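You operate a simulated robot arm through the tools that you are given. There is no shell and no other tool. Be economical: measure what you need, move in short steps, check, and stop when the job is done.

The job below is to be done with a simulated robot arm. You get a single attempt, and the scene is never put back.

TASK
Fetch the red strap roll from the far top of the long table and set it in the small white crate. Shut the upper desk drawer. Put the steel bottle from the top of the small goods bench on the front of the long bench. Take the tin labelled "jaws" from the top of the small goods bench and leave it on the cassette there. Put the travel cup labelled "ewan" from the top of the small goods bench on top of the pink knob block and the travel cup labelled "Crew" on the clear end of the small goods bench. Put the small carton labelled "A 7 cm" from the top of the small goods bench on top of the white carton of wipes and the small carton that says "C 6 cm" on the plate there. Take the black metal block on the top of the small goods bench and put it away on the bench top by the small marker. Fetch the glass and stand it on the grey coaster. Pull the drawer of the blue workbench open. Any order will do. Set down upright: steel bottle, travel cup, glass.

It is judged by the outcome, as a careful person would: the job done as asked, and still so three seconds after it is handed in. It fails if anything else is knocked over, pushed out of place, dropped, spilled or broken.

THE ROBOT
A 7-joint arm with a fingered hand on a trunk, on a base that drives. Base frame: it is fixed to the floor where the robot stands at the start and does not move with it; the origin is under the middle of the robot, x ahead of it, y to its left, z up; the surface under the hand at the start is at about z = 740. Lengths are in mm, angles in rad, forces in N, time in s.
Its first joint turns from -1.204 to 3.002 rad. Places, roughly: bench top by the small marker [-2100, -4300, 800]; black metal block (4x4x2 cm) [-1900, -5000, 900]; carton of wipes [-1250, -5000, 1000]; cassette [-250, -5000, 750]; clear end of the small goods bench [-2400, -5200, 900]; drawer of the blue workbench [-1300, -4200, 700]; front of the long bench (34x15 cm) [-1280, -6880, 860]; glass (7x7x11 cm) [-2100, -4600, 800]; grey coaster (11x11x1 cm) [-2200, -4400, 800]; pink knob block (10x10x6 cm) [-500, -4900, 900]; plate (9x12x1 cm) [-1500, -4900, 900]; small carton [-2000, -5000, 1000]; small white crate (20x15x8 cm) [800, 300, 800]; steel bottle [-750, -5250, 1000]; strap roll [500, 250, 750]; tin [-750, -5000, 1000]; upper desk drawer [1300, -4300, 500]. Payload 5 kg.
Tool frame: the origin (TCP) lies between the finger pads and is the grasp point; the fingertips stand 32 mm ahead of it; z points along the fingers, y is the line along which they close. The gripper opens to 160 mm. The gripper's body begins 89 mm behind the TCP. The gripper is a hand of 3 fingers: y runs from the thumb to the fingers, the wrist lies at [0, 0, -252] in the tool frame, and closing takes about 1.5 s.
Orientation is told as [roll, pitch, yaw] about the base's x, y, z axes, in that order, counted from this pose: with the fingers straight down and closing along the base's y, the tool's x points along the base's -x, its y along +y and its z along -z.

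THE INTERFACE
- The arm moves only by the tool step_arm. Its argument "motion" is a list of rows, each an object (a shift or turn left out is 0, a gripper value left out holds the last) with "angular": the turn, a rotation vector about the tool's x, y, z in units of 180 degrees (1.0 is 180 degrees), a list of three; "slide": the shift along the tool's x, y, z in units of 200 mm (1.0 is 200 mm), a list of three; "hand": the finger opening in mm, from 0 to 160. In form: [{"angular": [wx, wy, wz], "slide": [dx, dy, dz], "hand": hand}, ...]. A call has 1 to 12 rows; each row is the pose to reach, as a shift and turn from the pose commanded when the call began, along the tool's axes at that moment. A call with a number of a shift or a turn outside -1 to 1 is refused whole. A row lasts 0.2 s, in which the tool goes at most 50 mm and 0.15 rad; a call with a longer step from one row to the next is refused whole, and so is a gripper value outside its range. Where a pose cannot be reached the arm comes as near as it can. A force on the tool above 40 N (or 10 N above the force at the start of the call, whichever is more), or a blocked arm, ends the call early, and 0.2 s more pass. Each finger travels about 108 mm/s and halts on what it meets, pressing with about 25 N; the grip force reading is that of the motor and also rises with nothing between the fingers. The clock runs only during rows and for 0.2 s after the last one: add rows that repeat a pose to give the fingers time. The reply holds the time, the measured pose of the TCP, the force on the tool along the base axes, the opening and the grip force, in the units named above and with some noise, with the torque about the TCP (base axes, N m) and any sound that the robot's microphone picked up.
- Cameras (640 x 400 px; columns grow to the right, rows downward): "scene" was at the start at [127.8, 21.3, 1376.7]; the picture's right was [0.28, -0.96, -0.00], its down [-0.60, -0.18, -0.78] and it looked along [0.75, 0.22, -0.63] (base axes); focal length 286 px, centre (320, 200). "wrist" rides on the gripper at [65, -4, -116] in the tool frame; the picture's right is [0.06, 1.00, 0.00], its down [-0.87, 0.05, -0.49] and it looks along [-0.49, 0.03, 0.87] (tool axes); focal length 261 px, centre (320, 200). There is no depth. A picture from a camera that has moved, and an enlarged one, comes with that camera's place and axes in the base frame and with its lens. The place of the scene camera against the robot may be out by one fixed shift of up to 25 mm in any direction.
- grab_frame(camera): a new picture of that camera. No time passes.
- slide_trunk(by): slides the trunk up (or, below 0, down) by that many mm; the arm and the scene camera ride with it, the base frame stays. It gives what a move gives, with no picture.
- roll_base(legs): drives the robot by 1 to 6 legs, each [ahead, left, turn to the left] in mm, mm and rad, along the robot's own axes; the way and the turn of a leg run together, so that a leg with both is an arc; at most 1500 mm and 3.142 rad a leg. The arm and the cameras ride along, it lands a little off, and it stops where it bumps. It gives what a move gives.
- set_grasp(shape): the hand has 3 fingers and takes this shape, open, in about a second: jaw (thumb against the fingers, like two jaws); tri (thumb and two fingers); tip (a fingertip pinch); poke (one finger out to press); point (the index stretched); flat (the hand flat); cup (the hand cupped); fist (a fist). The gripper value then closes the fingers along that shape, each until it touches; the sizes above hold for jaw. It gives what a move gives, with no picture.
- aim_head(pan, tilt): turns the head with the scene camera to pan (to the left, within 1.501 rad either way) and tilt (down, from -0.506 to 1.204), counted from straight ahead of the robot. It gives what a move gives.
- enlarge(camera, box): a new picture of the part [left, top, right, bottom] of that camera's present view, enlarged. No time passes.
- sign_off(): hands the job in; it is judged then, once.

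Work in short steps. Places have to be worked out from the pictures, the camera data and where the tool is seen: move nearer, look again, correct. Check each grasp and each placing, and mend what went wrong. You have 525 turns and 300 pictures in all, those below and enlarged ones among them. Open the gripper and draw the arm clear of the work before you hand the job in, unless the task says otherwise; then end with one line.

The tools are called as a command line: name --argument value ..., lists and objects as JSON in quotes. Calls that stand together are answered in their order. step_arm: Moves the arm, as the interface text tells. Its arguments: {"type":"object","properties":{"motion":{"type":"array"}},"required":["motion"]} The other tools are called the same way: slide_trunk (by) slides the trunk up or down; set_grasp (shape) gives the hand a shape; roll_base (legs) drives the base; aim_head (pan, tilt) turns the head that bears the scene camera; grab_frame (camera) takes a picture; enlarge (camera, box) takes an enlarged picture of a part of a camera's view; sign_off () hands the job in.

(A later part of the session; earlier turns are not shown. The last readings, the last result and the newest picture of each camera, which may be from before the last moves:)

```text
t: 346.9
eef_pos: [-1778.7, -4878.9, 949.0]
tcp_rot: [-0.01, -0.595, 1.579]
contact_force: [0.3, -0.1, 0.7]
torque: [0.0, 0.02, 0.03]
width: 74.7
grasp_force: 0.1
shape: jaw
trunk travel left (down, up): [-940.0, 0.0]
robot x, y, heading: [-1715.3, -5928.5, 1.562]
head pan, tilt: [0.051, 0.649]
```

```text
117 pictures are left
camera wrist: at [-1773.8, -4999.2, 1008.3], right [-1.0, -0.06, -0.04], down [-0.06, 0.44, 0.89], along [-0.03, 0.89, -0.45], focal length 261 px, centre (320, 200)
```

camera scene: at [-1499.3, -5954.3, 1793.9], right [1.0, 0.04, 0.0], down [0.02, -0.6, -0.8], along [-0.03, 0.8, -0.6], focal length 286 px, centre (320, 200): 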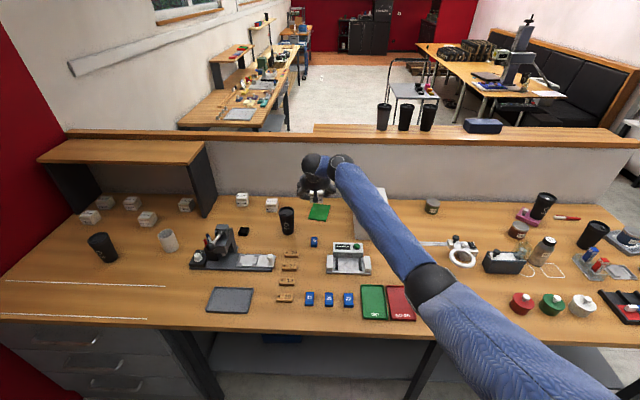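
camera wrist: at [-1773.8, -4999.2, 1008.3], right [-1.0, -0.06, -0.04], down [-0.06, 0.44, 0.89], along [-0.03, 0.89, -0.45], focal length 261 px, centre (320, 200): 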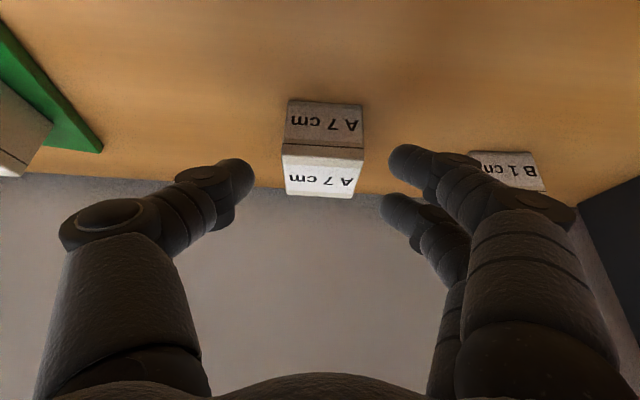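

Aligned. I'll advance and close.

step_arm --motion '[{"slide": [0, 0, 0.12]}, {"slide": [0, 0, 0.235]}, {"slide": [0, 0, 0.235], "hand": 30}, {"slide": [0, 0, 0.235]}, {"slide": [0, 0, 0.235]}, {"slide": [0, 0, 0.235]}]'

step_arm --motion '[{"slide": [-0.1, 0, -0.15]}, {"slide": [-0.22, 0, -0.33]}, {"slide": [-0.34, 0, -0.5]}, {"slide": [-0.46, 0, -0.67]}, {"slide": [-0.58, 0, -0.85]}, {"slide": [-0.66, 0, -0.97]}]'

grab_frame --camera "wrist"

```text
t: 348.3
eef_pos: [-1777.9, -4851.7, 909.6]
tcp_rot: [-0.01, -0.594, 1.581]
contact_force: [0.3, 0.4, -0.1]
torque: [-0.01, 0.01, 0.01]
width: 48.9
grasp_force: 24.9
shape: jaw
trunk travel left (down, up): [-940.0, 0.0]
robot x, y, heading: [-1717.3, -5929.4, 1.567]
head pan, tilt: [0.051, 0.649]
```

```text
t: 349.7
eef_pos: [-1781.0, -4851.2, 1144.1]
tcp_rot: [-0.008, -0.593, 1.581]
contact_force: [0.3, -0.7, -1.4]
torque: [-0.01, 0.04, -0.04]
width: 48.6
grasp_force: 24.7
shape: jaw
trunk travel left (down, up): [-940.0, 0.0]
robot x, y, heading: [-1715.2, -5928.5, 1.558]
head pan, tilt: [0.051, 0.649]
```

```text
116 pictures are left
camera wrist: at [-1775.8, -4971.8, 1202.8], right [-1.0, -0.06, -0.04], down [-0.06, 0.45, 0.89], along [-0.03, 0.89, -0.45], focal length 261 px, centre (320, 200)
```

wrist: 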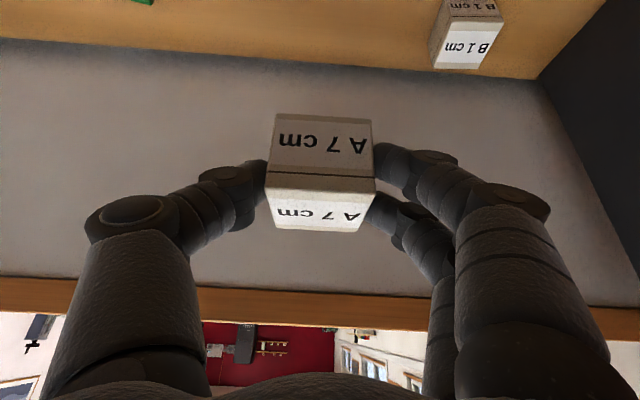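

Held. The wipes carton top is near z 1030, centred at about (-1290, -4925). I'll move over it.

roll_base --legs '[[-230, 0, 0], [0, -485, 0]]'

grab_frame --camera "wrist"

grab_frame --camera "scene"

```text
t: 353.9
eef_pos: [-1294.5, -5087.4, 1144.3]
tcp_rot: [-0.011, -0.595, 1.576]
contact_force: [0.2, -0.4, -0.6]
torque: [0.0, 0.05, 0.01]
width: 48.7
grasp_force: 24.7
shape: jaw
trunk travel left (down, up): [-940.0, 0.0]
robot x, y, heading: [-1236.6, -6161.7, 1.557]
head pan, tilt: [0.051, 0.649]
```

```text
115 pictures are left
camera wrist: at [-1289.9, -5207.3, 1202.7], right [-1.0, -0.05, -0.04], down [-0.06, 0.45, 0.89], along [-0.03, 0.89, -0.45], focal length 261 px, centre (320, 200)
```

wrist: 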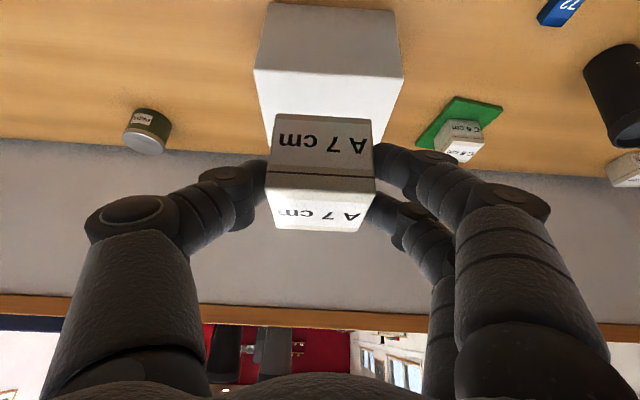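

```text
114 pictures are left
camera scene: at [-1243.3, -6029.7, 1793.9], right [1.0, 0.04, 0.0], down [0.02, -0.6, -0.8], along [-0.03, 0.8, -0.6], focal length 286 px, centre (320, 200)
```

scene: 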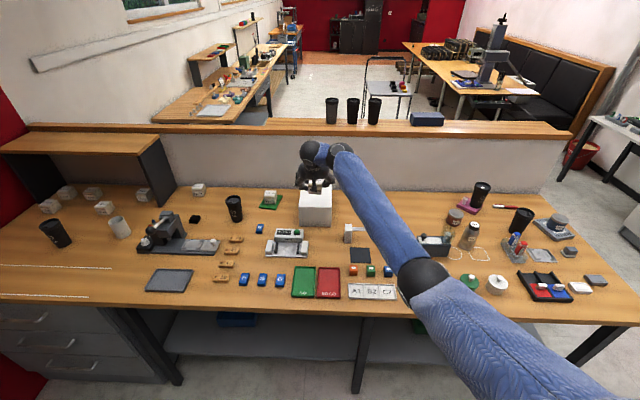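

The wipes box top is about z 986, spanning x -1367…-1228 and y -5044…-4780. I'll drive in to (-1297, -4925) and lower.

roll_base --legs '[[160, 0, 0]]'

step_arm --motion '[{"slide": [0.1, 0, 0.15]}, {"slide": [0.2, 0, 0.3]}, {"slide": [0.27, 0, 0.4]}, {"slide": [0.27, 0, 0.4]}]'

grab_frame --camera "wrist"

enlarge --camera "scene" --box '[260, 160, 400, 250]'

```text
t: 355.4
eef_pos: [-1293.9, -4925.0, 1143.1]
tcp_rot: [-0.009, -0.593, 1.575]
contact_force: [-0.9, -0.5, -1.3]
torque: [-0.04, 0.01, -0.01]
width: 48.7
grasp_force: 25.3
shape: jaw
trunk travel left (down, up): [-940.0, 0.0]
robot x, y, heading: [-1236.4, -6003.7, 1.56]
head pan, tilt: [0.051, 0.649]
```

```text
t: 356.4
eef_pos: [-1293.8, -4925.6, 1047.1]
tcp_rot: [-0.009, -0.593, 1.577]
contact_force: [-0.7, -0.4, -1.5]
torque: [0.01, -0.01, 0.0]
width: 49.1
grasp_force: 24.6
shape: jaw
trunk travel left (down, up): [-940.0, 0.0]
robot x, y, heading: [-1235.4, -6001.8, 1.561]
head pan, tilt: [0.051, 0.649]
```

```text
113 pictures are left
camera wrist: at [-1289.2, -5046.2, 1105.8], right [-1.0, -0.05, -0.04], down [-0.06, 0.44, 0.89], along [-0.03, 0.89, -0.45], focal length 261 px, centre (320, 200)
```

wrist: 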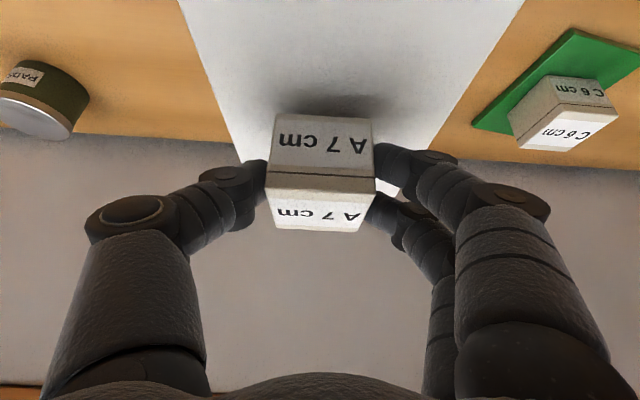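

```text
4.44 times, centred on (330, 205) of scene
camera zoom: at [-1242.2, -5869.0, 1793.9], right [1.0, 0.04, 0.0], down [0.02, -0.6, -0.8], along [-0.03, 0.8, -0.6], focal length 1270 px, centre (276, 178)
```

zoom: 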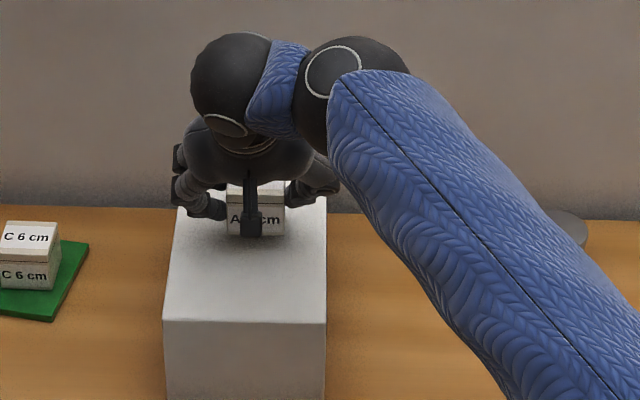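

The far edge of the box is near y -4864, so I'll shift back 25 mm to centre it, then lower.

step_arm --motion '[{"slide": [0.05, 0, -0.035]}, {"slide": [0.104, 0, -0.07]}, {"slide": [0.14, 0, -0.02]}, {"slide": [0.17, 0, 0.03]}, {"slide": [0.17, 0, 0.03]}]'

step_arm --motion '[{"slide": [0.006, 0, 0.008]}, {"slide": [0.011, 0, 0.017]}, {"slide": [0.017, 0, 0.025]}, {"slide": [0.017, 0, 0.025]}]'

grab_frame --camera "wrist"

```text
t: 357.6
eef_pos: [-1293.7, -4952.4, 1028.1]
tcp_rot: [-0.005, -0.598, 1.577]
contact_force: [1.8, 3.1, 25.4]
torque: [0.38, -0.08, 0.0]
width: 49.4
grasp_force: 24.6
shape: jaw
trunk travel left (down, up): [-940.0, 0.0]
robot x, y, heading: [-1233.3, -6001.9, 1.557]
head pan, tilt: [0.051, 0.649]
```

```text
t: 358.1
eef_pos: [-1293.6, -4949.6, 1028.0]
tcp_rot: [-0.004, -0.602, 1.572]
contact_force: [2.3, -5.3, 20.2]
torque: [0.12, -0.07, -0.04]
width: 49.8
grasp_force: 24.9
shape: jaw
trunk travel left (down, up): [-940.0, 0.0]
robot x, y, heading: [-1236.5, -6006.4, 1.556]
head pan, tilt: [0.051, 0.649]
stopped in row 2: the force on the tool passed its limit at 42 N (the readings are from after the stop); the commanded pose is now the measured one
```

```text
111 pictures are left
camera wrist: at [-1289.5, -5069.8, 1085.9], right [-1.0, -0.05, -0.04], down [-0.06, 0.44, 0.9], along [-0.03, 0.9, -0.44], focal length 261 px, centre (320, 200)
```

wrist: 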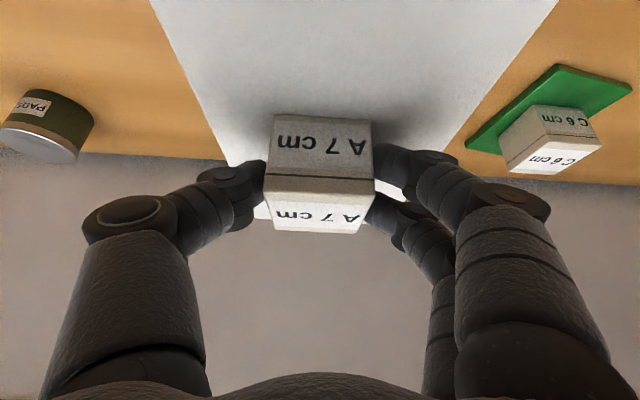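

Already in firm contact (box top ≈ 997). I'll ease up, release and retreat.

step_arm --motion '[{"slide": [-0.008, 0, -0.012]}, {"slide": [-0.008, 0, -0.012], "hand": 60}, {"slide": [-0.008, 0, -0.012], "hand": 78}, {"slide": [-0.008, 0, -0.012]}, {"slide": [-0.008, 0, -0.1]}, {"slide": [-0.008, 0, -0.3]}, {"slide": [-0.008, 0, -0.5]}, {"slide": [-0.008, 0, -0.7]}]'

grab_frame --camera "wrist"

enlarge --camera "scene" --box '[260, 160, 400, 250]'

```text
t: 359.9
eef_pos: [-1294.4, -5028.8, 1141.5]
tcp_rot: [-0.004, -0.6, 1.575]
contact_force: [0.5, 0.2, 0.6]
torque: [0.06, 0.02, 0.04]
width: 77.5
grasp_force: 0.1
shape: jaw
trunk travel left (down, up): [-940.0, 0.0]
robot x, y, heading: [-1233.6, -6006.5, 1.56]
head pan, tilt: [0.051, 0.649]
```

```text
110 pictures are left
camera wrist: at [-1289.1, -5149.2, 1200.9], right [-1.0, -0.05, -0.04], down [-0.06, 0.44, 0.9], along [-0.03, 0.9, -0.44], focal length 261 px, centre (320, 200)
```

wrist: 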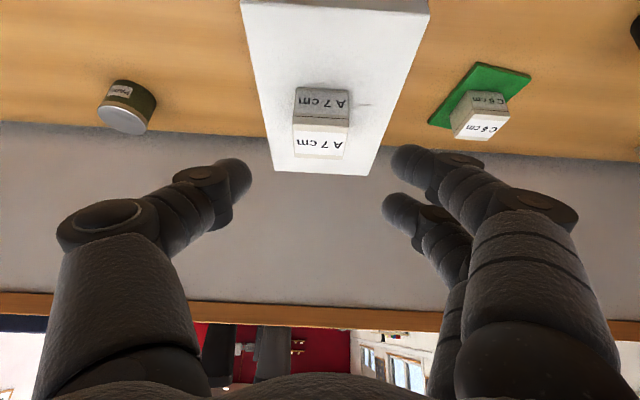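

```text
4.44 times, centred on (330, 205) of scene
camera zoom: at [-1243.0, -5869.9, 1794.0], right [1.0, 0.04, 0.0], down [0.02, -0.6, -0.8], along [-0.03, 0.8, -0.6], focal length 1270 px, centre (276, 178)
```

zoom: 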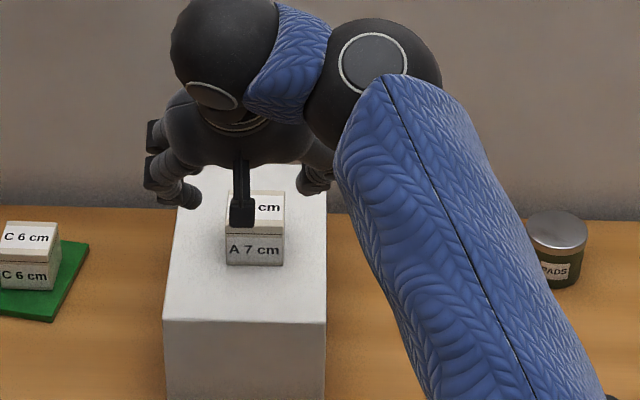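

A carton is on the wipes. Next is the G1 steel bottle, at about (-636, -5160). I'll back out and shift right.

roll_base --legs '[[-250, 0, 0], [0, -660, 0]]'

grab_frame --camera "wrist"

```text
t: 365.0
eef_pos: [-641.3, -5288.2, 1140.0]
tcp_rot: [-0.005, -0.598, 1.577]
contact_force: [-1.0, 1.0, -0.1]
torque: [0.02, 0.03, 0.0]
width: 77.3
grasp_force: 0.0
shape: jaw
trunk travel left (down, up): [-940.0, 0.0]
robot x, y, heading: [-578.8, -6263.9, 1.559]
head pan, tilt: [0.051, 0.649]
```

```text
108 pictures are left
camera wrist: at [-636.5, -5407.7, 1199.8], right [-1.0, -0.05, -0.04], down [-0.06, 0.44, 0.9], along [-0.03, 0.9, -0.44], focal length 261 px, centre (320, 200)
```

wrist: 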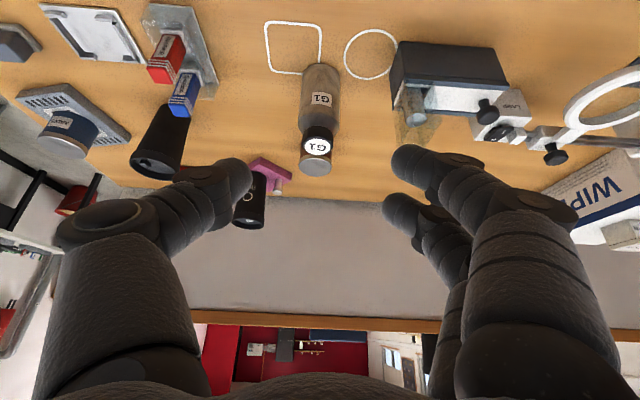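

Bottle axis is at about (-635, -5136), top near z 988. I'll approach along the axis.

step_arm --motion '[{"slide": [-0.01, -0.035, 0.2], "hand": 72}, {"slide": [-0.01, -0.035, 0.4]}, {"slide": [-0.02, -0.035, 0.6]}, {"slide": [-0.02, -0.035, 0.8]}, {"slide": [-0.02, -0.035, 0.85]}, {"slide": [-0.02, -0.035, 0.85]}]'

grab_frame --camera "wrist"

```text
t: 366.4
eef_pos: [-633.5, -5188.5, 1003.9]
tcp_rot: [-0.005, -0.599, 1.575]
contact_force: [0.2, -0.2, -0.5]
torque: [0.02, 0.0, -0.01]
width: 72.4
grasp_force: 0.0
shape: jaw
trunk travel left (down, up): [-940.0, 0.0]
robot x, y, heading: [-582.7, -6261.3, 1.565]
head pan, tilt: [0.051, 0.649]
```

```text
107 pictures are left
camera wrist: at [-629.1, -5308.9, 1061.5], right [-1.0, -0.05, -0.04], down [-0.06, 0.44, 0.9], along [-0.03, 0.9, -0.44], focal length 261 px, centre (320, 200)
```

wrist: 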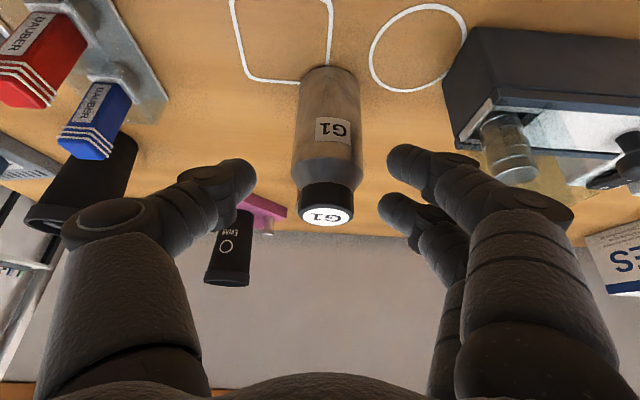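

Aligned. I'll advance 93 mm and close.

step_arm --motion '[{"slide": [0.0, 0.017, 0.15]}, {"slide": [0.01, 0.017, 0.32]}, {"slide": [0.015, 0.017, 0.467]}, {"slide": [0.015, 0.017, 0.467], "hand": 30}, {"slide": [0.015, 0.017, 0.467]}, {"slide": [0.015, 0.017, 0.467]}, {"slide": [0.015, 0.017, 0.467]}]'

grab_frame --camera "wrist"

```text
t: 368.0
eef_pos: [-636.8, -5137.8, 924.1]
tcp_rot: [-0.005, -0.598, 1.578]
contact_force: [-0.2, -0.4, 0.4]
torque: [-0.02, 0.04, 0.03]
width: 45.6
grasp_force: 25.3
shape: jaw
trunk travel left (down, up): [-940.0, 0.0]
robot x, y, heading: [-582.3, -6260.1, 1.562]
head pan, tilt: [0.051, 0.649]
```

```text
106 pictures are left
camera wrist: at [-632.7, -5258.5, 982.7], right [-1.0, -0.05, -0.04], down [-0.06, 0.44, 0.9], along [-0.03, 0.9, -0.44], focal length 261 px, centre (320, 200)
```

wrist: 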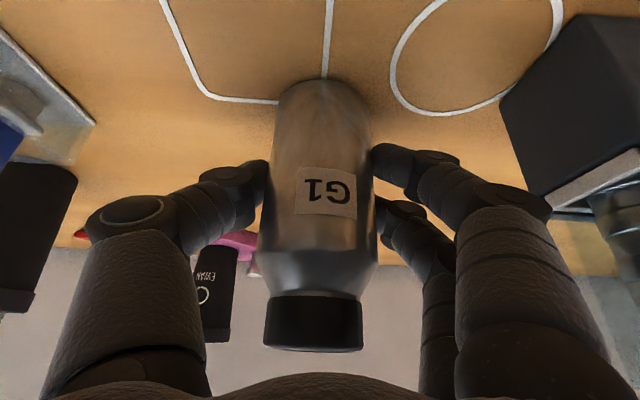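

Good grip (46 mm body). I'll lift 200 mm.

step_arm --motion '[{"slide": [-0.08, 0, -0.12]}, {"slide": [-0.2, 0, -0.3]}, {"slide": [-0.32, 0, -0.47]}, {"slide": [-0.44, 0, -0.65]}, {"slide": [-0.56, 0, -0.83]}]'

grab_frame --camera "wrist"

```text
t: 369.2
eef_pos: [-637.0, -5139.6, 1124.6]
tcp_rot: [-0.005, -0.601, 1.577]
contact_force: [-0.5, 0.2, -1.8]
torque: [0.03, 0.01, -0.03]
width: 45.5
grasp_force: 25.2
shape: jaw
trunk travel left (down, up): [-940.0, 0.0]
robot x, y, heading: [-582.2, -6260.7, 1.565]
head pan, tilt: [0.051, 0.649]
```

```text
105 pictures are left
camera wrist: at [-633.6, -5259.7, 1183.4], right [-1.0, -0.06, -0.04], down [-0.06, 0.44, 0.9], along [-0.03, 0.9, -0.44], focal length 261 px, centre (320, 200)
```

wrist: 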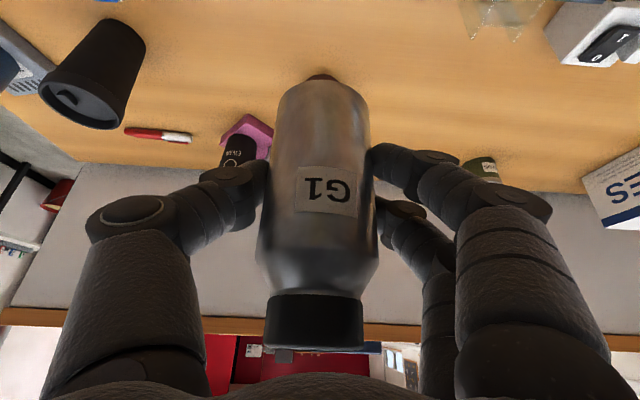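

Bottle held upright. To turn in the aisle I'll first pull the arm in by 220 mm.

step_arm --motion '[{"slide": [0.18, 0, -0.12]}, {"slide": [0.36, 0, -0.24]}, {"slide": [0.54, 0, -0.36]}, {"slide": [0.72, 0, -0.48]}, {"slide": [0.9, 0, -0.6]}]'

aim_head --pan 1.5 --tilt 0.3

grab_frame --camera "scene"

```text
t: 370.4
eef_pos: [-636.6, -5356.8, 1122.6]
tcp_rot: [-0.004, -0.599, 1.576]
contact_force: [0.1, -0.6, -0.8]
torque: [0.0, 0.04, 0.01]
width: 45.1
grasp_force: 24.6
shape: jaw
trunk travel left (down, up): [-940.0, 0.0]
robot x, y, heading: [-579.6, -6262.6, 1.565]
head pan, tilt: [0.051, 0.649]
```

```text
t: 372.0
eef_pos: [-636.1, -5356.1, 1122.4]
tcp_rot: [-0.006, -0.598, 1.578]
contact_force: [-0.1, -0.1, -1.6]
torque: [-0.04, 0.02, -0.03]
width: 44.8
grasp_force: 25.1
shape: jaw
trunk travel left (down, up): [-940.0, 0.0]
robot x, y, heading: [-580.6, -6259.8, 1.563]
head pan, tilt: [1.499, 0.3]
```

```text
104 pictures are left
camera scene: at [-677.7, -6207.1, 1825.7], right [0.08, 1.0, 0.0], down [0.29, -0.02, -0.96], along [-0.95, 0.08, -0.3], focal length 286 px, centre (320, 200)
```

scene: 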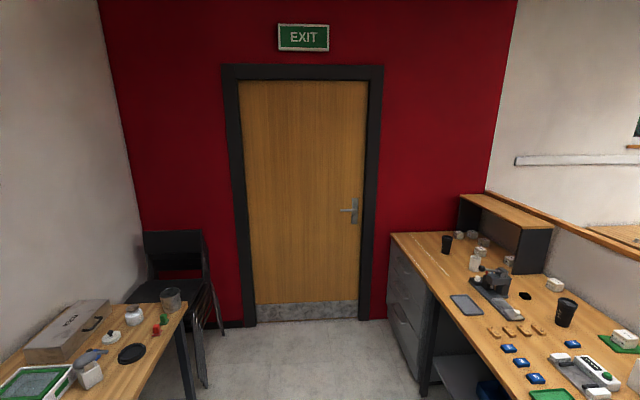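

The aisle is clear. I'll move up to y≈-5950 and turn left to face -x.

roll_base --legs '[[300, 0, 0], [0, 0, 1.571]]'

aim_head --pan 0.9 --tilt 0.6

grab_frame --camera "scene"

```text
t: 377.8
eef_pos: [-1483.9, -6015.8, 1122.3]
tcp_rot: [-0.005, -0.601, -3.137]
contact_force: [-0.4, -0.3, -1.3]
torque: [0.01, -0.01, -0.02]
width: 44.8
grasp_force: 25.1
shape: jaw
trunk travel left (down, up): [-940.0, 0.0]
robot x, y, heading: [-580.4, -5959.2, 3.132]
head pan, tilt: [1.499, 0.3]
```

```text
t: 378.8
eef_pos: [-1483.8, -6017.2, 1122.3]
tcp_rot: [-0.004, -0.598, -3.137]
contact_force: [-1.1, 0.7, -0.4]
torque: [-0.03, -0.01, 0.01]
width: 45.0
grasp_force: 25.0
shape: jaw
trunk travel left (down, up): [-940.0, 0.0]
robot x, y, heading: [-576.7, -5959.9, 3.131]
head pan, tilt: [0.901, 0.6]
```

```text
103 pictures are left
camera scene: at [-688.5, -6032.0, 1798.2], right [-0.78, 0.63, 0.0], down [0.36, 0.44, -0.83], along [-0.52, -0.64, -0.56], focal length 286 px, centre (320, 200)
```

scene: 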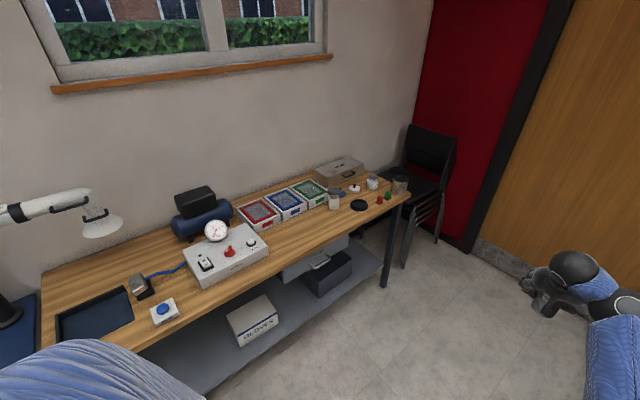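

The zone at (-1280, -6880) is an empty strip in front of the boxes. I'll drive ahead and turn left to face it.

roll_base --legs '[[755, 0, 0], [0, 0, 1.571]]'

aim_head --pan 0.0 --tilt 0.7

grab_frame --camera "scene"

grab_frame --camera "wrist"

```text
t: 386.8
eef_pos: [-1275.8, -6858.7, 1121.1]
tcp_rot: [-0.006, -0.599, -1.565]
contact_force: [-1.1, 0.4, -1.4]
torque: [-0.01, -0.04, 0.04]
width: 44.9
grasp_force: 25.3
shape: jaw
trunk travel left (down, up): [-940.0, 0.0]
robot x, y, heading: [-1330.8, -5949.5, -1.581]
head pan, tilt: [0.901, 0.6]
```

```text
t: 388.0
eef_pos: [-1276.4, -6858.9, 1121.3]
tcp_rot: [-0.006, -0.6, -1.565]
contact_force: [-0.3, -0.2, -2.3]
torque: [0.03, -0.02, 0.0]
width: 45.0
grasp_force: 24.6
shape: jaw
trunk travel left (down, up): [-940.0, 0.0]
robot x, y, heading: [-1332.3, -5951.2, -1.574]
head pan, tilt: [0.0, 0.7]
```

```text
102 pictures are left
camera scene: at [-1338.5, -6090.1, 1789.5], right [-1.0, 0.01, 0.0], down [0.01, 0.64, -0.76], along [-0.01, -0.76, -0.64], focal length 286 px, centre (320, 200)
```

scene: 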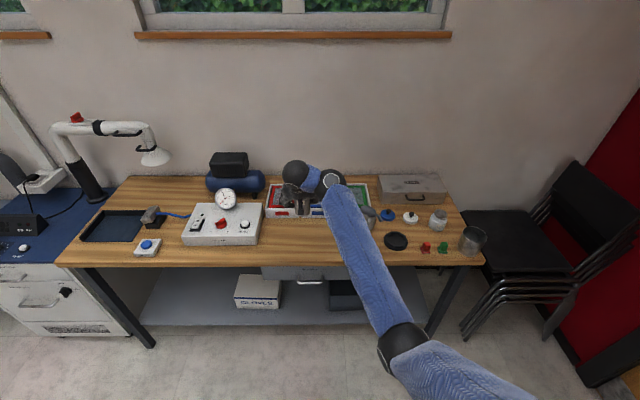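

```text
101 pictures are left
camera wrist: at [-1279.9, -6740.9, 1180.7], right [1.0, 0.05, -0.04], down [0.06, -0.44, 0.9], along [0.03, -0.9, -0.44], focal length 261 px, centre (320, 200)
```

wrist: 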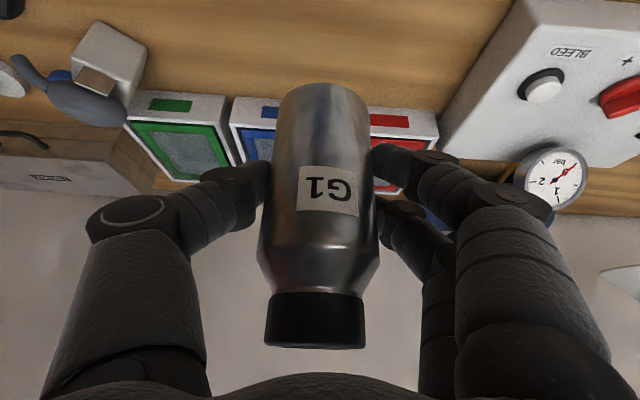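

The strip is free around (-1276, -6880). I'll nudge forward 20 mm and lower to just above the surface.

roll_base --legs '[[20, 0, 0]]'

step_arm --motion '[{"slide": [0.12, 0, 0.18]}, {"slide": [0.24, 0, 0.36]}, {"slide": [0.36, 0, 0.54]}, {"slide": [0.46, 0, 0.68]}, {"slide": [0.52, 0, 0.77]}, {"slide": [0.52, 0, 0.77]}]'

grab_frame --camera "wrist"

```text
t: 388.8
eef_pos: [-1277.2, -6876.8, 1124.7]
tcp_rot: [-0.006, -0.6, -1.566]
contact_force: [-0.1, 0.1, -2.7]
torque: [-0.03, -0.02, 0.0]
width: 45.0
grasp_force: 25.4
shape: jaw
trunk travel left (down, up): [-940.0, 0.0]
robot x, y, heading: [-1332.9, -5970.6, -1.585]
head pan, tilt: [0.0, 0.7]
```

```text
t: 390.1
eef_pos: [-1277.7, -6878.9, 935.9]
tcp_rot: [-0.006, -0.598, -1.566]
contact_force: [0.3, -0.2, -1.6]
torque: [0.0, 0.0, 0.03]
width: 44.8
grasp_force: 25.1
shape: jaw
trunk travel left (down, up): [-940.0, 0.0]
robot x, y, heading: [-1333.8, -5966.9, -1.581]
head pan, tilt: [0.0, 0.7]
```

```text
100 pictures are left
camera wrist: at [-1281.4, -6761.4, 994.7], right [1.0, 0.05, -0.04], down [0.06, -0.44, 0.9], along [0.03, -0.9, -0.44], focal length 261 px, centre (320, 200)
```

wrist: 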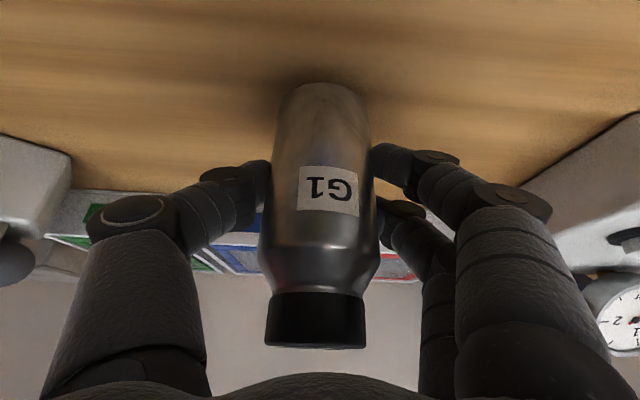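

Clear around. I'll continue lowering with small steps until contact.

step_arm --motion '[{"slide": [0.015, 0, 0.022]}, {"slide": [0.03, 0, 0.044]}, {"slide": [0.045, 0, 0.066]}, {"slide": [0.06, 0, 0.088]}, {"slide": [0.07, 0, 0.103]}, {"slide": [0.08, 0, 0.118]}, {"slide": [0.08, 0, 0.118]}]'

```text
t: 391.3
eef_pos: [-1275.1, -6883.5, 922.5]
tcp_rot: [0.0, -0.61, -1.571]
contact_force: [-2.2, 7.4, 22.4]
torque: [0.06, 0.03, -0.02]
width: 46.5
grasp_force: 25.5
shape: jaw
trunk travel left (down, up): [-940.0, 0.0]
robot x, y, heading: [-1329.5, -5970.0, -1.578]
head pan, tilt: [0.0, 0.7]
stopped in row 5: the force on the tool passed its limit at 43 N (the readings are from after the stop); the commanded pose is now the measured one
```

Contact at z≈922 (surface ~880). I'll ease up 4 mm, release, and retreat.

step_arm --motion '[{"slide": [-0.008, 0, -0.012]}, {"slide": [-0.011, 0, -0.017]}, {"slide": [-0.011, 0, -0.017]}]'

enlarge --camera "wrist" --box '[220, 40, 420, 165]'

```text
t: 392.1
eef_pos: [-1277.3, -6882.5, 923.6]
tcp_rot: [0.001, -0.605, -1.57]
contact_force: [0.1, -1.2, 7.1]
torque: [0.03, -0.08, -0.02]
width: 46.5
grasp_force: 24.9
shape: jaw
trunk travel left (down, up): [-940.0, 0.0]
robot x, y, heading: [-1330.8, -5971.7, -1.583]
head pan, tilt: [0.0, 0.7]
```

```text
3.20 times, centred on (320, 102) of wrist
camera zoom: at [-1280.1, -6763.8, 980.5], right [1.0, 0.05, -0.04], down [0.06, -0.44, 0.9], along [0.03, -0.9, -0.44], focal length 834 px, centre (320, 512)
```

zoom: 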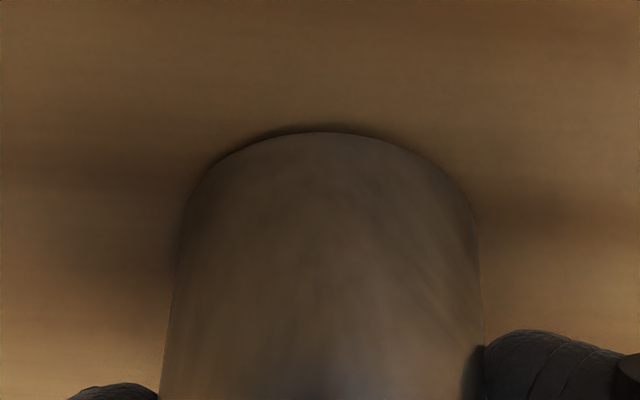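

Seated on the wood. I'll release slowly and back away.

step_arm --motion '[{"slide": [0, 0, 0], "hand": 52}, {"slide": [0, 0, 0], "hand": 58}, {"slide": [0, 0, 0], "hand": 75}, {"slide": [0, 0, 0]}, {"slide": [0, 0, -0.1]}, {"slide": [0, 0, -0.3]}, {"slide": [0, 0, -0.5]}, {"slide": [0, 0, -0.7]}, {"slide": [0, 0, -0.9]}]'

grab_frame --camera "wrist"

enlarge --camera "scene" --box '[220, 150, 420, 275]'

```text
t: 394.1
eef_pos: [-1278.6, -6777.7, 1072.9]
tcp_rot: [0.0, -0.606, -1.569]
contact_force: [0.1, 0.5, 0.1]
torque: [-0.04, -0.03, -0.02]
width: 74.5
grasp_force: 0.1
shape: jaw
trunk travel left (down, up): [-940.0, 0.0]
robot x, y, heading: [-1335.3, -5971.3, -1.579]
head pan, tilt: [0.0, 0.7]
```

```text
98 pictures are left
camera wrist: at [-1281.8, -6660.3, 1129.9], right [1.0, 0.05, -0.04], down [0.06, -0.43, 0.9], along [0.03, -0.9, -0.44], focal length 261 px, centre (320, 200)
```

wrist: 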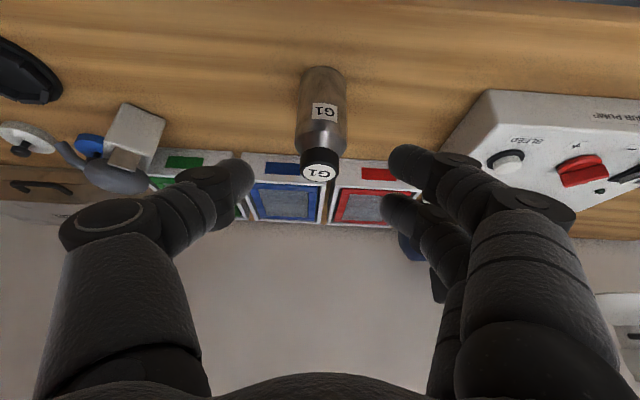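

```text
3.20 times, centred on (320, 212) of scene
camera zoom: at [-1338.1, -6108.2, 1789.7], right [-1.0, 0.01, 0.0], down [0.01, 0.64, -0.77], along [-0.01, -0.77, -0.64], focal length 914 px, centre (320, 160)
```

zoom: 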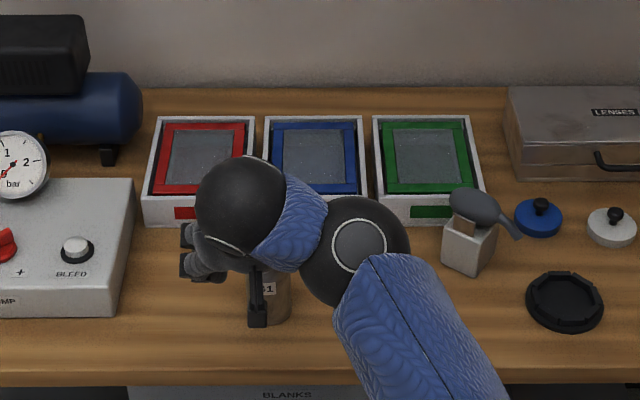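

The bottle stands on the front of the long bench. Last item is the black block at about (-1887, -5015). I'll turn back to face the small goods bench and strafe left.

roll_base --legs '[[0, 0, -1.571], [0, 0, -1.571], [-120, 0, 0], [0, 497, 0]]'

grab_frame --camera "wrist"

grab_frame --camera "scene"

```text
t: 405.6
eef_pos: [-1872.7, -5269.6, 1071.1]
tcp_rot: [-0.001, -0.606, 1.554]
contact_force: [-1.6, -0.7, 2.7]
torque: [0.03, 0.11, 0.01]
width: 76.0
grasp_force: 0.2
shape: jaw
trunk travel left (down, up): [-940.0, 0.0]
robot x, y, heading: [-1831.2, -6077.7, 1.547]
head pan, tilt: [0.0, 0.7]
```

```text
96 pictures are left
camera wrist: at [-1869.2, -5390.4, 1129.2], right [-1.0, -0.03, -0.04], down [-0.05, 0.44, 0.9], along [-0.02, 0.9, -0.44], focal length 261 px, centre (320, 200)
```

wrist: 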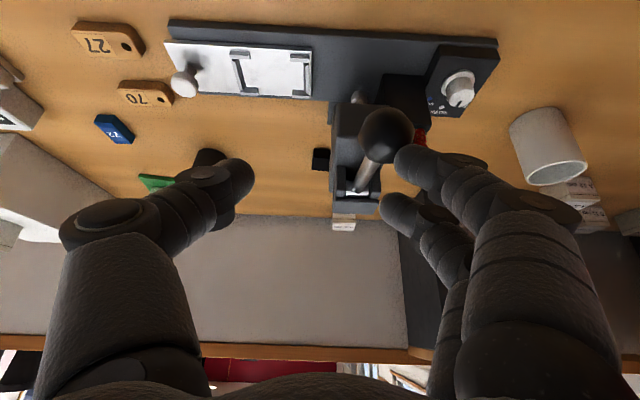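

```text
95 pictures are left
camera scene: at [-1833.9, -5946.0, 1789.6], right [1.0, -0.03, 0.0], down [-0.02, -0.64, -0.76], along [0.02, 0.76, -0.64], focal length 286 px, centre (320, 200)
```

scene: 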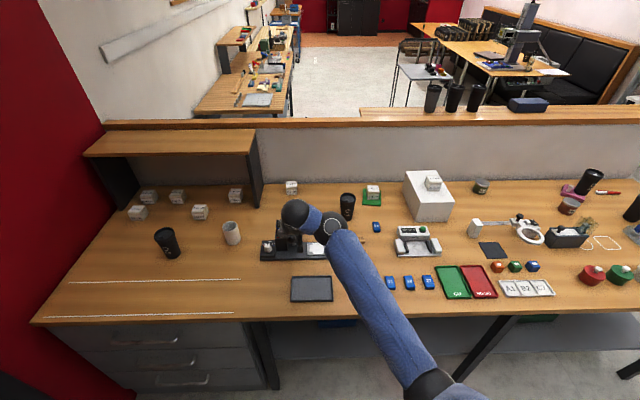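

The block sits just behind the lever press, so the approach needs care. I'll shift right to get a clear view.

roll_base --legs '[[0, -170, 0]]'

enlarge --camera "scene" --box '[180, 170, 340, 270]'

grab_frame --camera "wrist"

```text
t: 407.0
eef_pos: [-1701.7, -5274.4, 1072.0]
tcp_rot: [0.001, -0.605, 1.554]
contact_force: [0.2, 0.3, -0.5]
torque: [0.02, 0.01, 0.01]
width: 74.5
grasp_force: 0.0
shape: jaw
trunk travel left (down, up): [-940.0, 0.0]
robot x, y, heading: [-1661.2, -6085.1, 1.547]
head pan, tilt: [0.0, 0.7]
```

```text
4.00 times, centred on (260, 220) of scene
camera zoom: at [-1662.1, -5950.7, 1789.6], right [1.0, -0.03, 0.0], down [-0.02, -0.64, -0.76], along [0.02, 0.76, -0.64], focal length 1143 px, centre (560, 120)
```

zoom: 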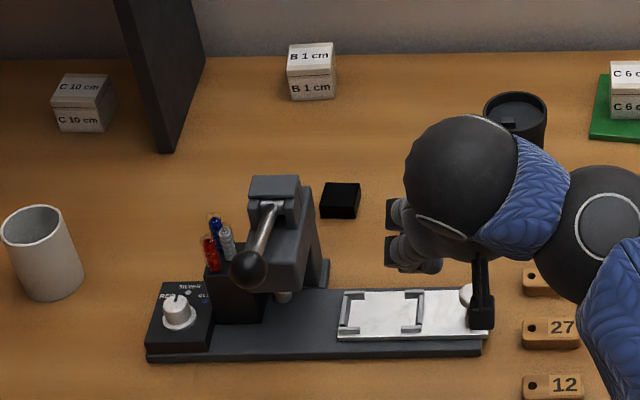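

```text
93 pictures are left
camera wrist: at [-1698.3, -5395.0, 1129.2], right [-1.0, -0.03, -0.03], down [-0.05, 0.44, 0.9], along [-0.02, 0.9, -0.44], focal length 261 px, centre (320, 200)
```

wrist: 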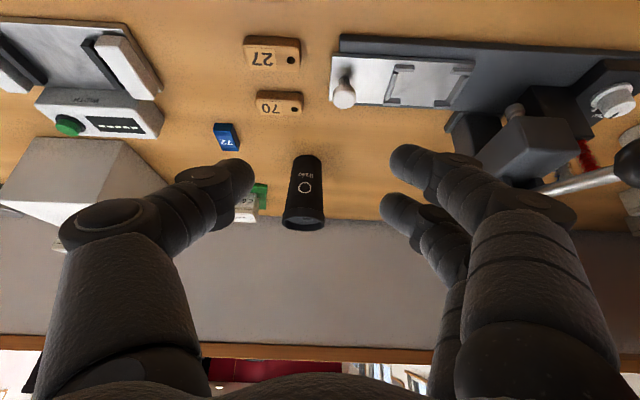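

The view is clear: block at (-1885, -5023), press body rear at y≈-5105. A straight-down grasp fits best. I'll drive forward first (staying right of the lever ball), extend the arm, then strafe left over the block.

roll_base --legs '[[132, 0, 0]]'

step_arm --motion '[{"slide": [-0.17, 0, 0.1]}, {"slide": [-0.34, 0, 0.2]}, {"slide": [-0.5, 0, 0.3]}, {"slide": [-0.52, 0, 0.3], "hand": 70}]'

roll_base --legs '[[0, 183, 0]]'

grab_frame --camera "scene"

grab_frame --camera "wrist"

```text
t: 408.3
eef_pos: [-1698.9, -5142.7, 1071.3]
tcp_rot: [0.002, -0.604, 1.554]
contact_force: [-0.1, -0.2, 0.7]
torque: [-0.02, 0.0, 0.02]
width: 75.0
grasp_force: 0.0
shape: jaw
trunk travel left (down, up): [-940.0, 0.0]
robot x, y, heading: [-1659.7, -5952.3, 1.549]
head pan, tilt: [0.0, 0.7]
```

```text
t: 409.3
eef_pos: [-1697.1, -5023.2, 1081.8]
tcp_rot: [-0.001, -0.607, 1.554]
contact_force: [0.0, -0.2, 0.2]
torque: [0.02, 0.0, 0.0]
width: 70.9
grasp_force: 0.1
shape: jaw
trunk travel left (down, up): [-940.0, 0.0]
robot x, y, heading: [-1659.3, -5953.8, 1.54]
head pan, tilt: [0.0, 0.7]
```

```text
t: 410.9
eef_pos: [-1883.1, -5018.1, 1080.4]
tcp_rot: [-0.002, -0.603, 1.559]
contact_force: [-1.4, -0.1, -0.5]
torque: [0.01, -0.03, -0.04]
width: 70.7
grasp_force: 0.1
shape: jaw
trunk travel left (down, up): [-940.0, 0.0]
robot x, y, heading: [-1843.0, -5946.8, 1.543]
head pan, tilt: [0.0, 0.7]
```

```text
92 pictures are left
camera scene: at [-1845.4, -5814.0, 1789.5], right [1.0, -0.03, 0.0], down [-0.02, -0.64, -0.76], along [0.02, 0.76, -0.64], focal length 286 px, centre (320, 200)
```

scene: 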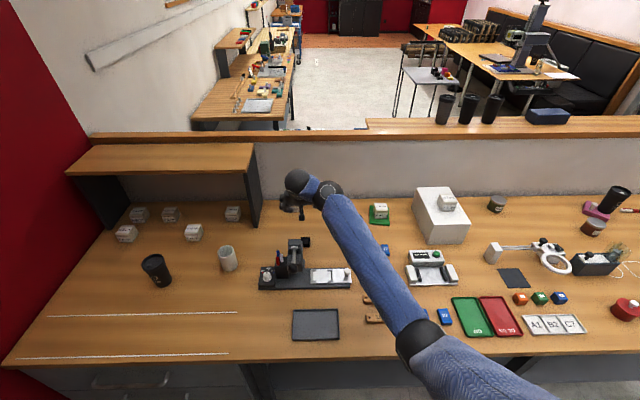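

```text
91 pictures are left
camera wrist: at [-1880.1, -5138.8, 1138.4], right [-1.0, -0.04, -0.04], down [-0.05, 0.44, 0.9], along [-0.02, 0.9, -0.44], focal length 261 px, centre (320, 200)
```

wrist: 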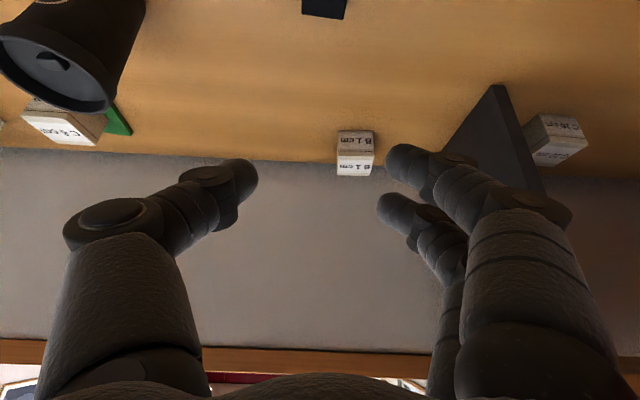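

I'll rotate to straight down here while lowering to z≈1020.

step_arm --motion '[{"angular": [0, 0.04, 0], "slide": [0.04, 0, 0.05]}, {"angular": [0, 0.08, 0], "slide": [0.08, 0, 0.1]}, {"angular": [0, 0.12, 0], "slide": [0.12, 0, 0.15]}, {"angular": [0, 0.16, 0], "slide": [0.16, 0, 0.19]}, {"angular": [0, 0.192, 0], "slide": [0.195, 0, 0.23]}, {"angular": [0, 0.192, 0], "slide": [0.195, 0, 0.23]}]'

grab_frame --camera "wrist"

```text
t: 412.2
eef_pos: [-1882.3, -5024.3, 1020.1]
tcp_rot: [0.0, -0.002, 1.556]
contact_force: [-0.1, -0.2, 0.8]
torque: [-0.04, 0.0, 0.05]
width: 70.6
grasp_force: 0.0
shape: jaw
trunk travel left (down, up): [-940.0, 0.0]
robot x, y, heading: [-1843.5, -5945.3, 1.541]
head pan, tilt: [0.0, 0.7]
```

```text
90 pictures are left
camera wrist: at [-1878.4, -5090.4, 1136.1], right [-1.0, -0.05, 0.0], down [-0.04, 0.87, 0.49], along [-0.02, 0.49, -0.87], focal length 261 px, centre (320, 200)
```

wrist: 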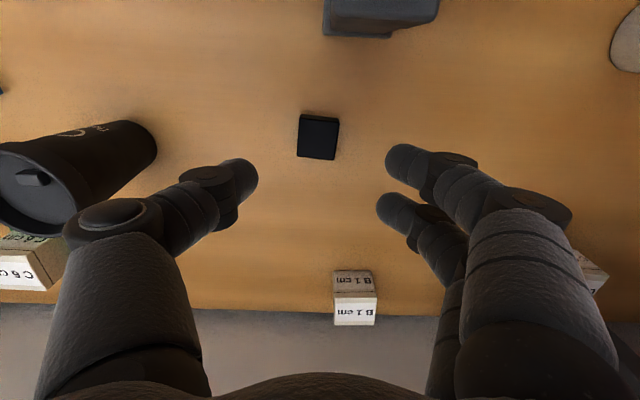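

Vertical, and the block is right below at (-1879, -5023). I'll descend to z 918.

step_arm --motion '[{"slide": [0, -0.015, 0.15]}, {"slide": [0, -0.015, 0.3]}, {"slide": [0, -0.015, 0.42]}, {"slide": [0, -0.015, 0.5]}, {"slide": [0, -0.015, 0.51]}, {"slide": [0, -0.015, 0.51]}]'

grab_frame --camera "wrist"

```text
t: 413.6
eef_pos: [-1878.3, -5022.6, 919.2]
tcp_rot: [0.0, -0.001, 1.557]
contact_force: [-0.8, -1.1, 0.5]
torque: [0.01, -0.02, -0.02]
width: 70.4
grasp_force: 0.2
shape: jaw
trunk travel left (down, up): [-940.0, 0.0]
robot x, y, heading: [-1840.9, -5946.4, 1.543]
head pan, tilt: [0.0, 0.7]
```

```text
89 pictures are left
camera wrist: at [-1874.9, -5090.2, 1033.9], right [-1.0, -0.05, 0.0], down [-0.04, 0.87, 0.49], along [-0.02, 0.49, -0.87], focal length 261 px, centre (320, 200)
```

wrist: 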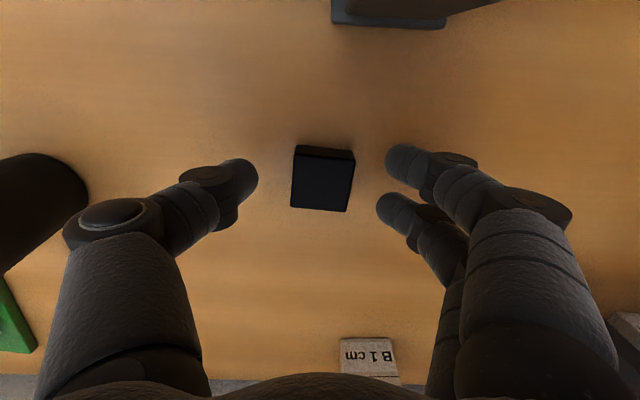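

Centred. I'll lower 4 mm more and close.

step_arm --motion '[{"slide": [0.01, 0, 0.02]}, {"slide": [0.015, 0, 0.025], "hand": 20}, {"slide": [0.015, 0, 0.025]}, {"slide": [0.015, 0, 0.025]}, {"slide": [0.015, 0, 0.025]}, {"slide": [0.015, 0, 0.025]}]'

grab_frame --camera "wrist"

```text
t: 415.1
eef_pos: [-1879.6, -5025.9, 913.4]
tcp_rot: [0.0, -0.001, 1.556]
contact_force: [-0.2, 0.4, -0.6]
torque: [-0.01, -0.01, -0.01]
width: 20.7
grasp_force: 0.1
shape: jaw
trunk travel left (down, up): [-940.0, 0.0]
robot x, y, heading: [-1843.0, -5948.2, 1.544]
head pan, tilt: [0.0, 0.7]
```

```text
88 pictures are left
camera wrist: at [-1875.6, -5093.4, 1029.0], right [-1.0, -0.05, 0.0], down [-0.04, 0.87, 0.49], along [-0.02, 0.49, -0.87], focal length 261 px, centre (320, 200)
```

wrist: 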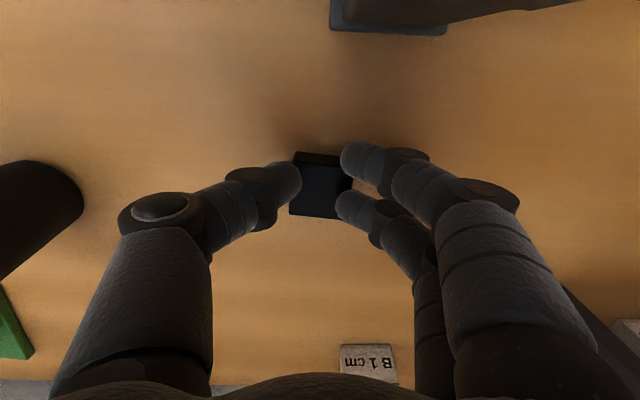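

The fingers closed above the block, so the tips sit higher than I assumed. I'll open to 52, lower slowly watching the force, then close.

step_arm --motion '[{"slide": [0, 0, 0], "hand": 54}, {"slide": [0, 0, 0]}, {"slide": [0, 0, 0.02]}, {"slide": [0, 0, 0.04]}, {"slide": [0, 0, 0.06]}, {"slide": [0, 0, 0.07]}, {"slide": [0, 0, 0.07]}]'

grab_frame --camera "wrist"

```text
t: 416.6
eef_pos: [-1878.1, -5026.2, 899.3]
tcp_rot: [0.0, -0.002, 1.554]
contact_force: [-0.6, -0.4, -0.1]
torque: [0.0, 0.03, 0.02]
width: 53.5
grasp_force: 0.0
shape: jaw
trunk travel left (down, up): [-940.0, 0.0]
robot x, y, heading: [-1841.6, -5942.2, 1.547]
head pan, tilt: [0.0, 0.7]
```

```text
87 pictures are left
camera wrist: at [-1875.4, -5093.3, 1014.8], right [-1.0, -0.05, 0.0], down [-0.04, 0.87, 0.49], along [-0.02, 0.49, -0.87], focal length 261 px, centre (320, 200)
```

wrist: 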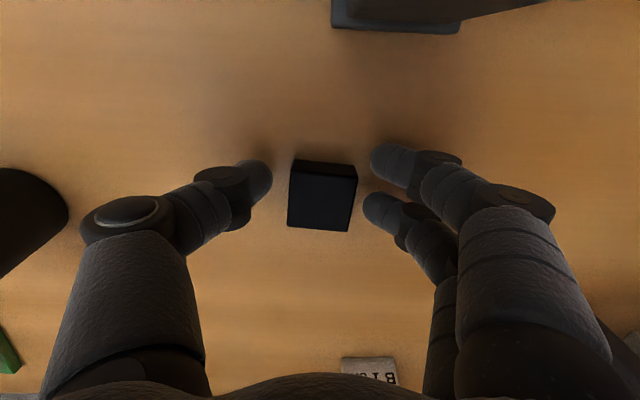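

No contact yet. I'll lower another 8 mm, shift back 4 mm, and close.

step_arm --motion '[{"slide": [0.02, 0, 0.02]}, {"slide": [0.02, 0, 0.04]}, {"slide": [0.02, 0, 0.04], "hand": 20}, {"slide": [0.02, 0, 0.04]}, {"slide": [0.02, 0, 0.04]}, {"slide": [0.02, 0, 0.04]}]'

grab_frame --camera "wrist"

```text
t: 418.1
eef_pos: [-1878.0, -5030.6, 893.4]
tcp_rot: [-0.001, -0.004, 1.555]
contact_force: [4.6, 2.0, 12.5]
torque: [0.25, 0.23, -0.13]
width: 27.8
grasp_force: 25.0
shape: jaw
trunk travel left (down, up): [-940.0, 0.0]
robot x, y, heading: [-1839.0, -5949.7, 1.543]
head pan, tilt: [0.0, 0.7]
```

```text
86 pictures are left
camera wrist: at [-1874.9, -5097.7, 1008.2], right [-1.0, -0.05, 0.0], down [-0.04, 0.87, 0.49], along [-0.02, 0.49, -0.87], focal length 261 px, centre (320, 200)
```

wrist: 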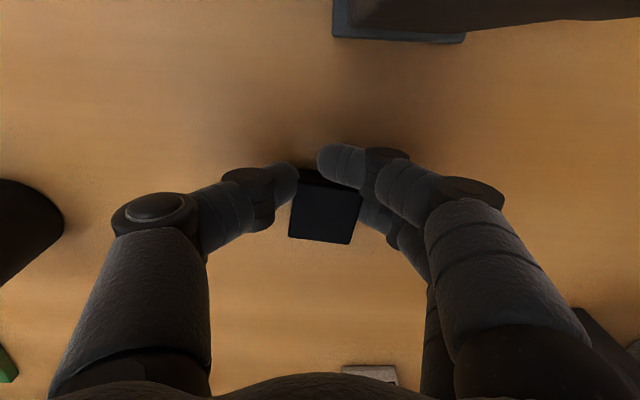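

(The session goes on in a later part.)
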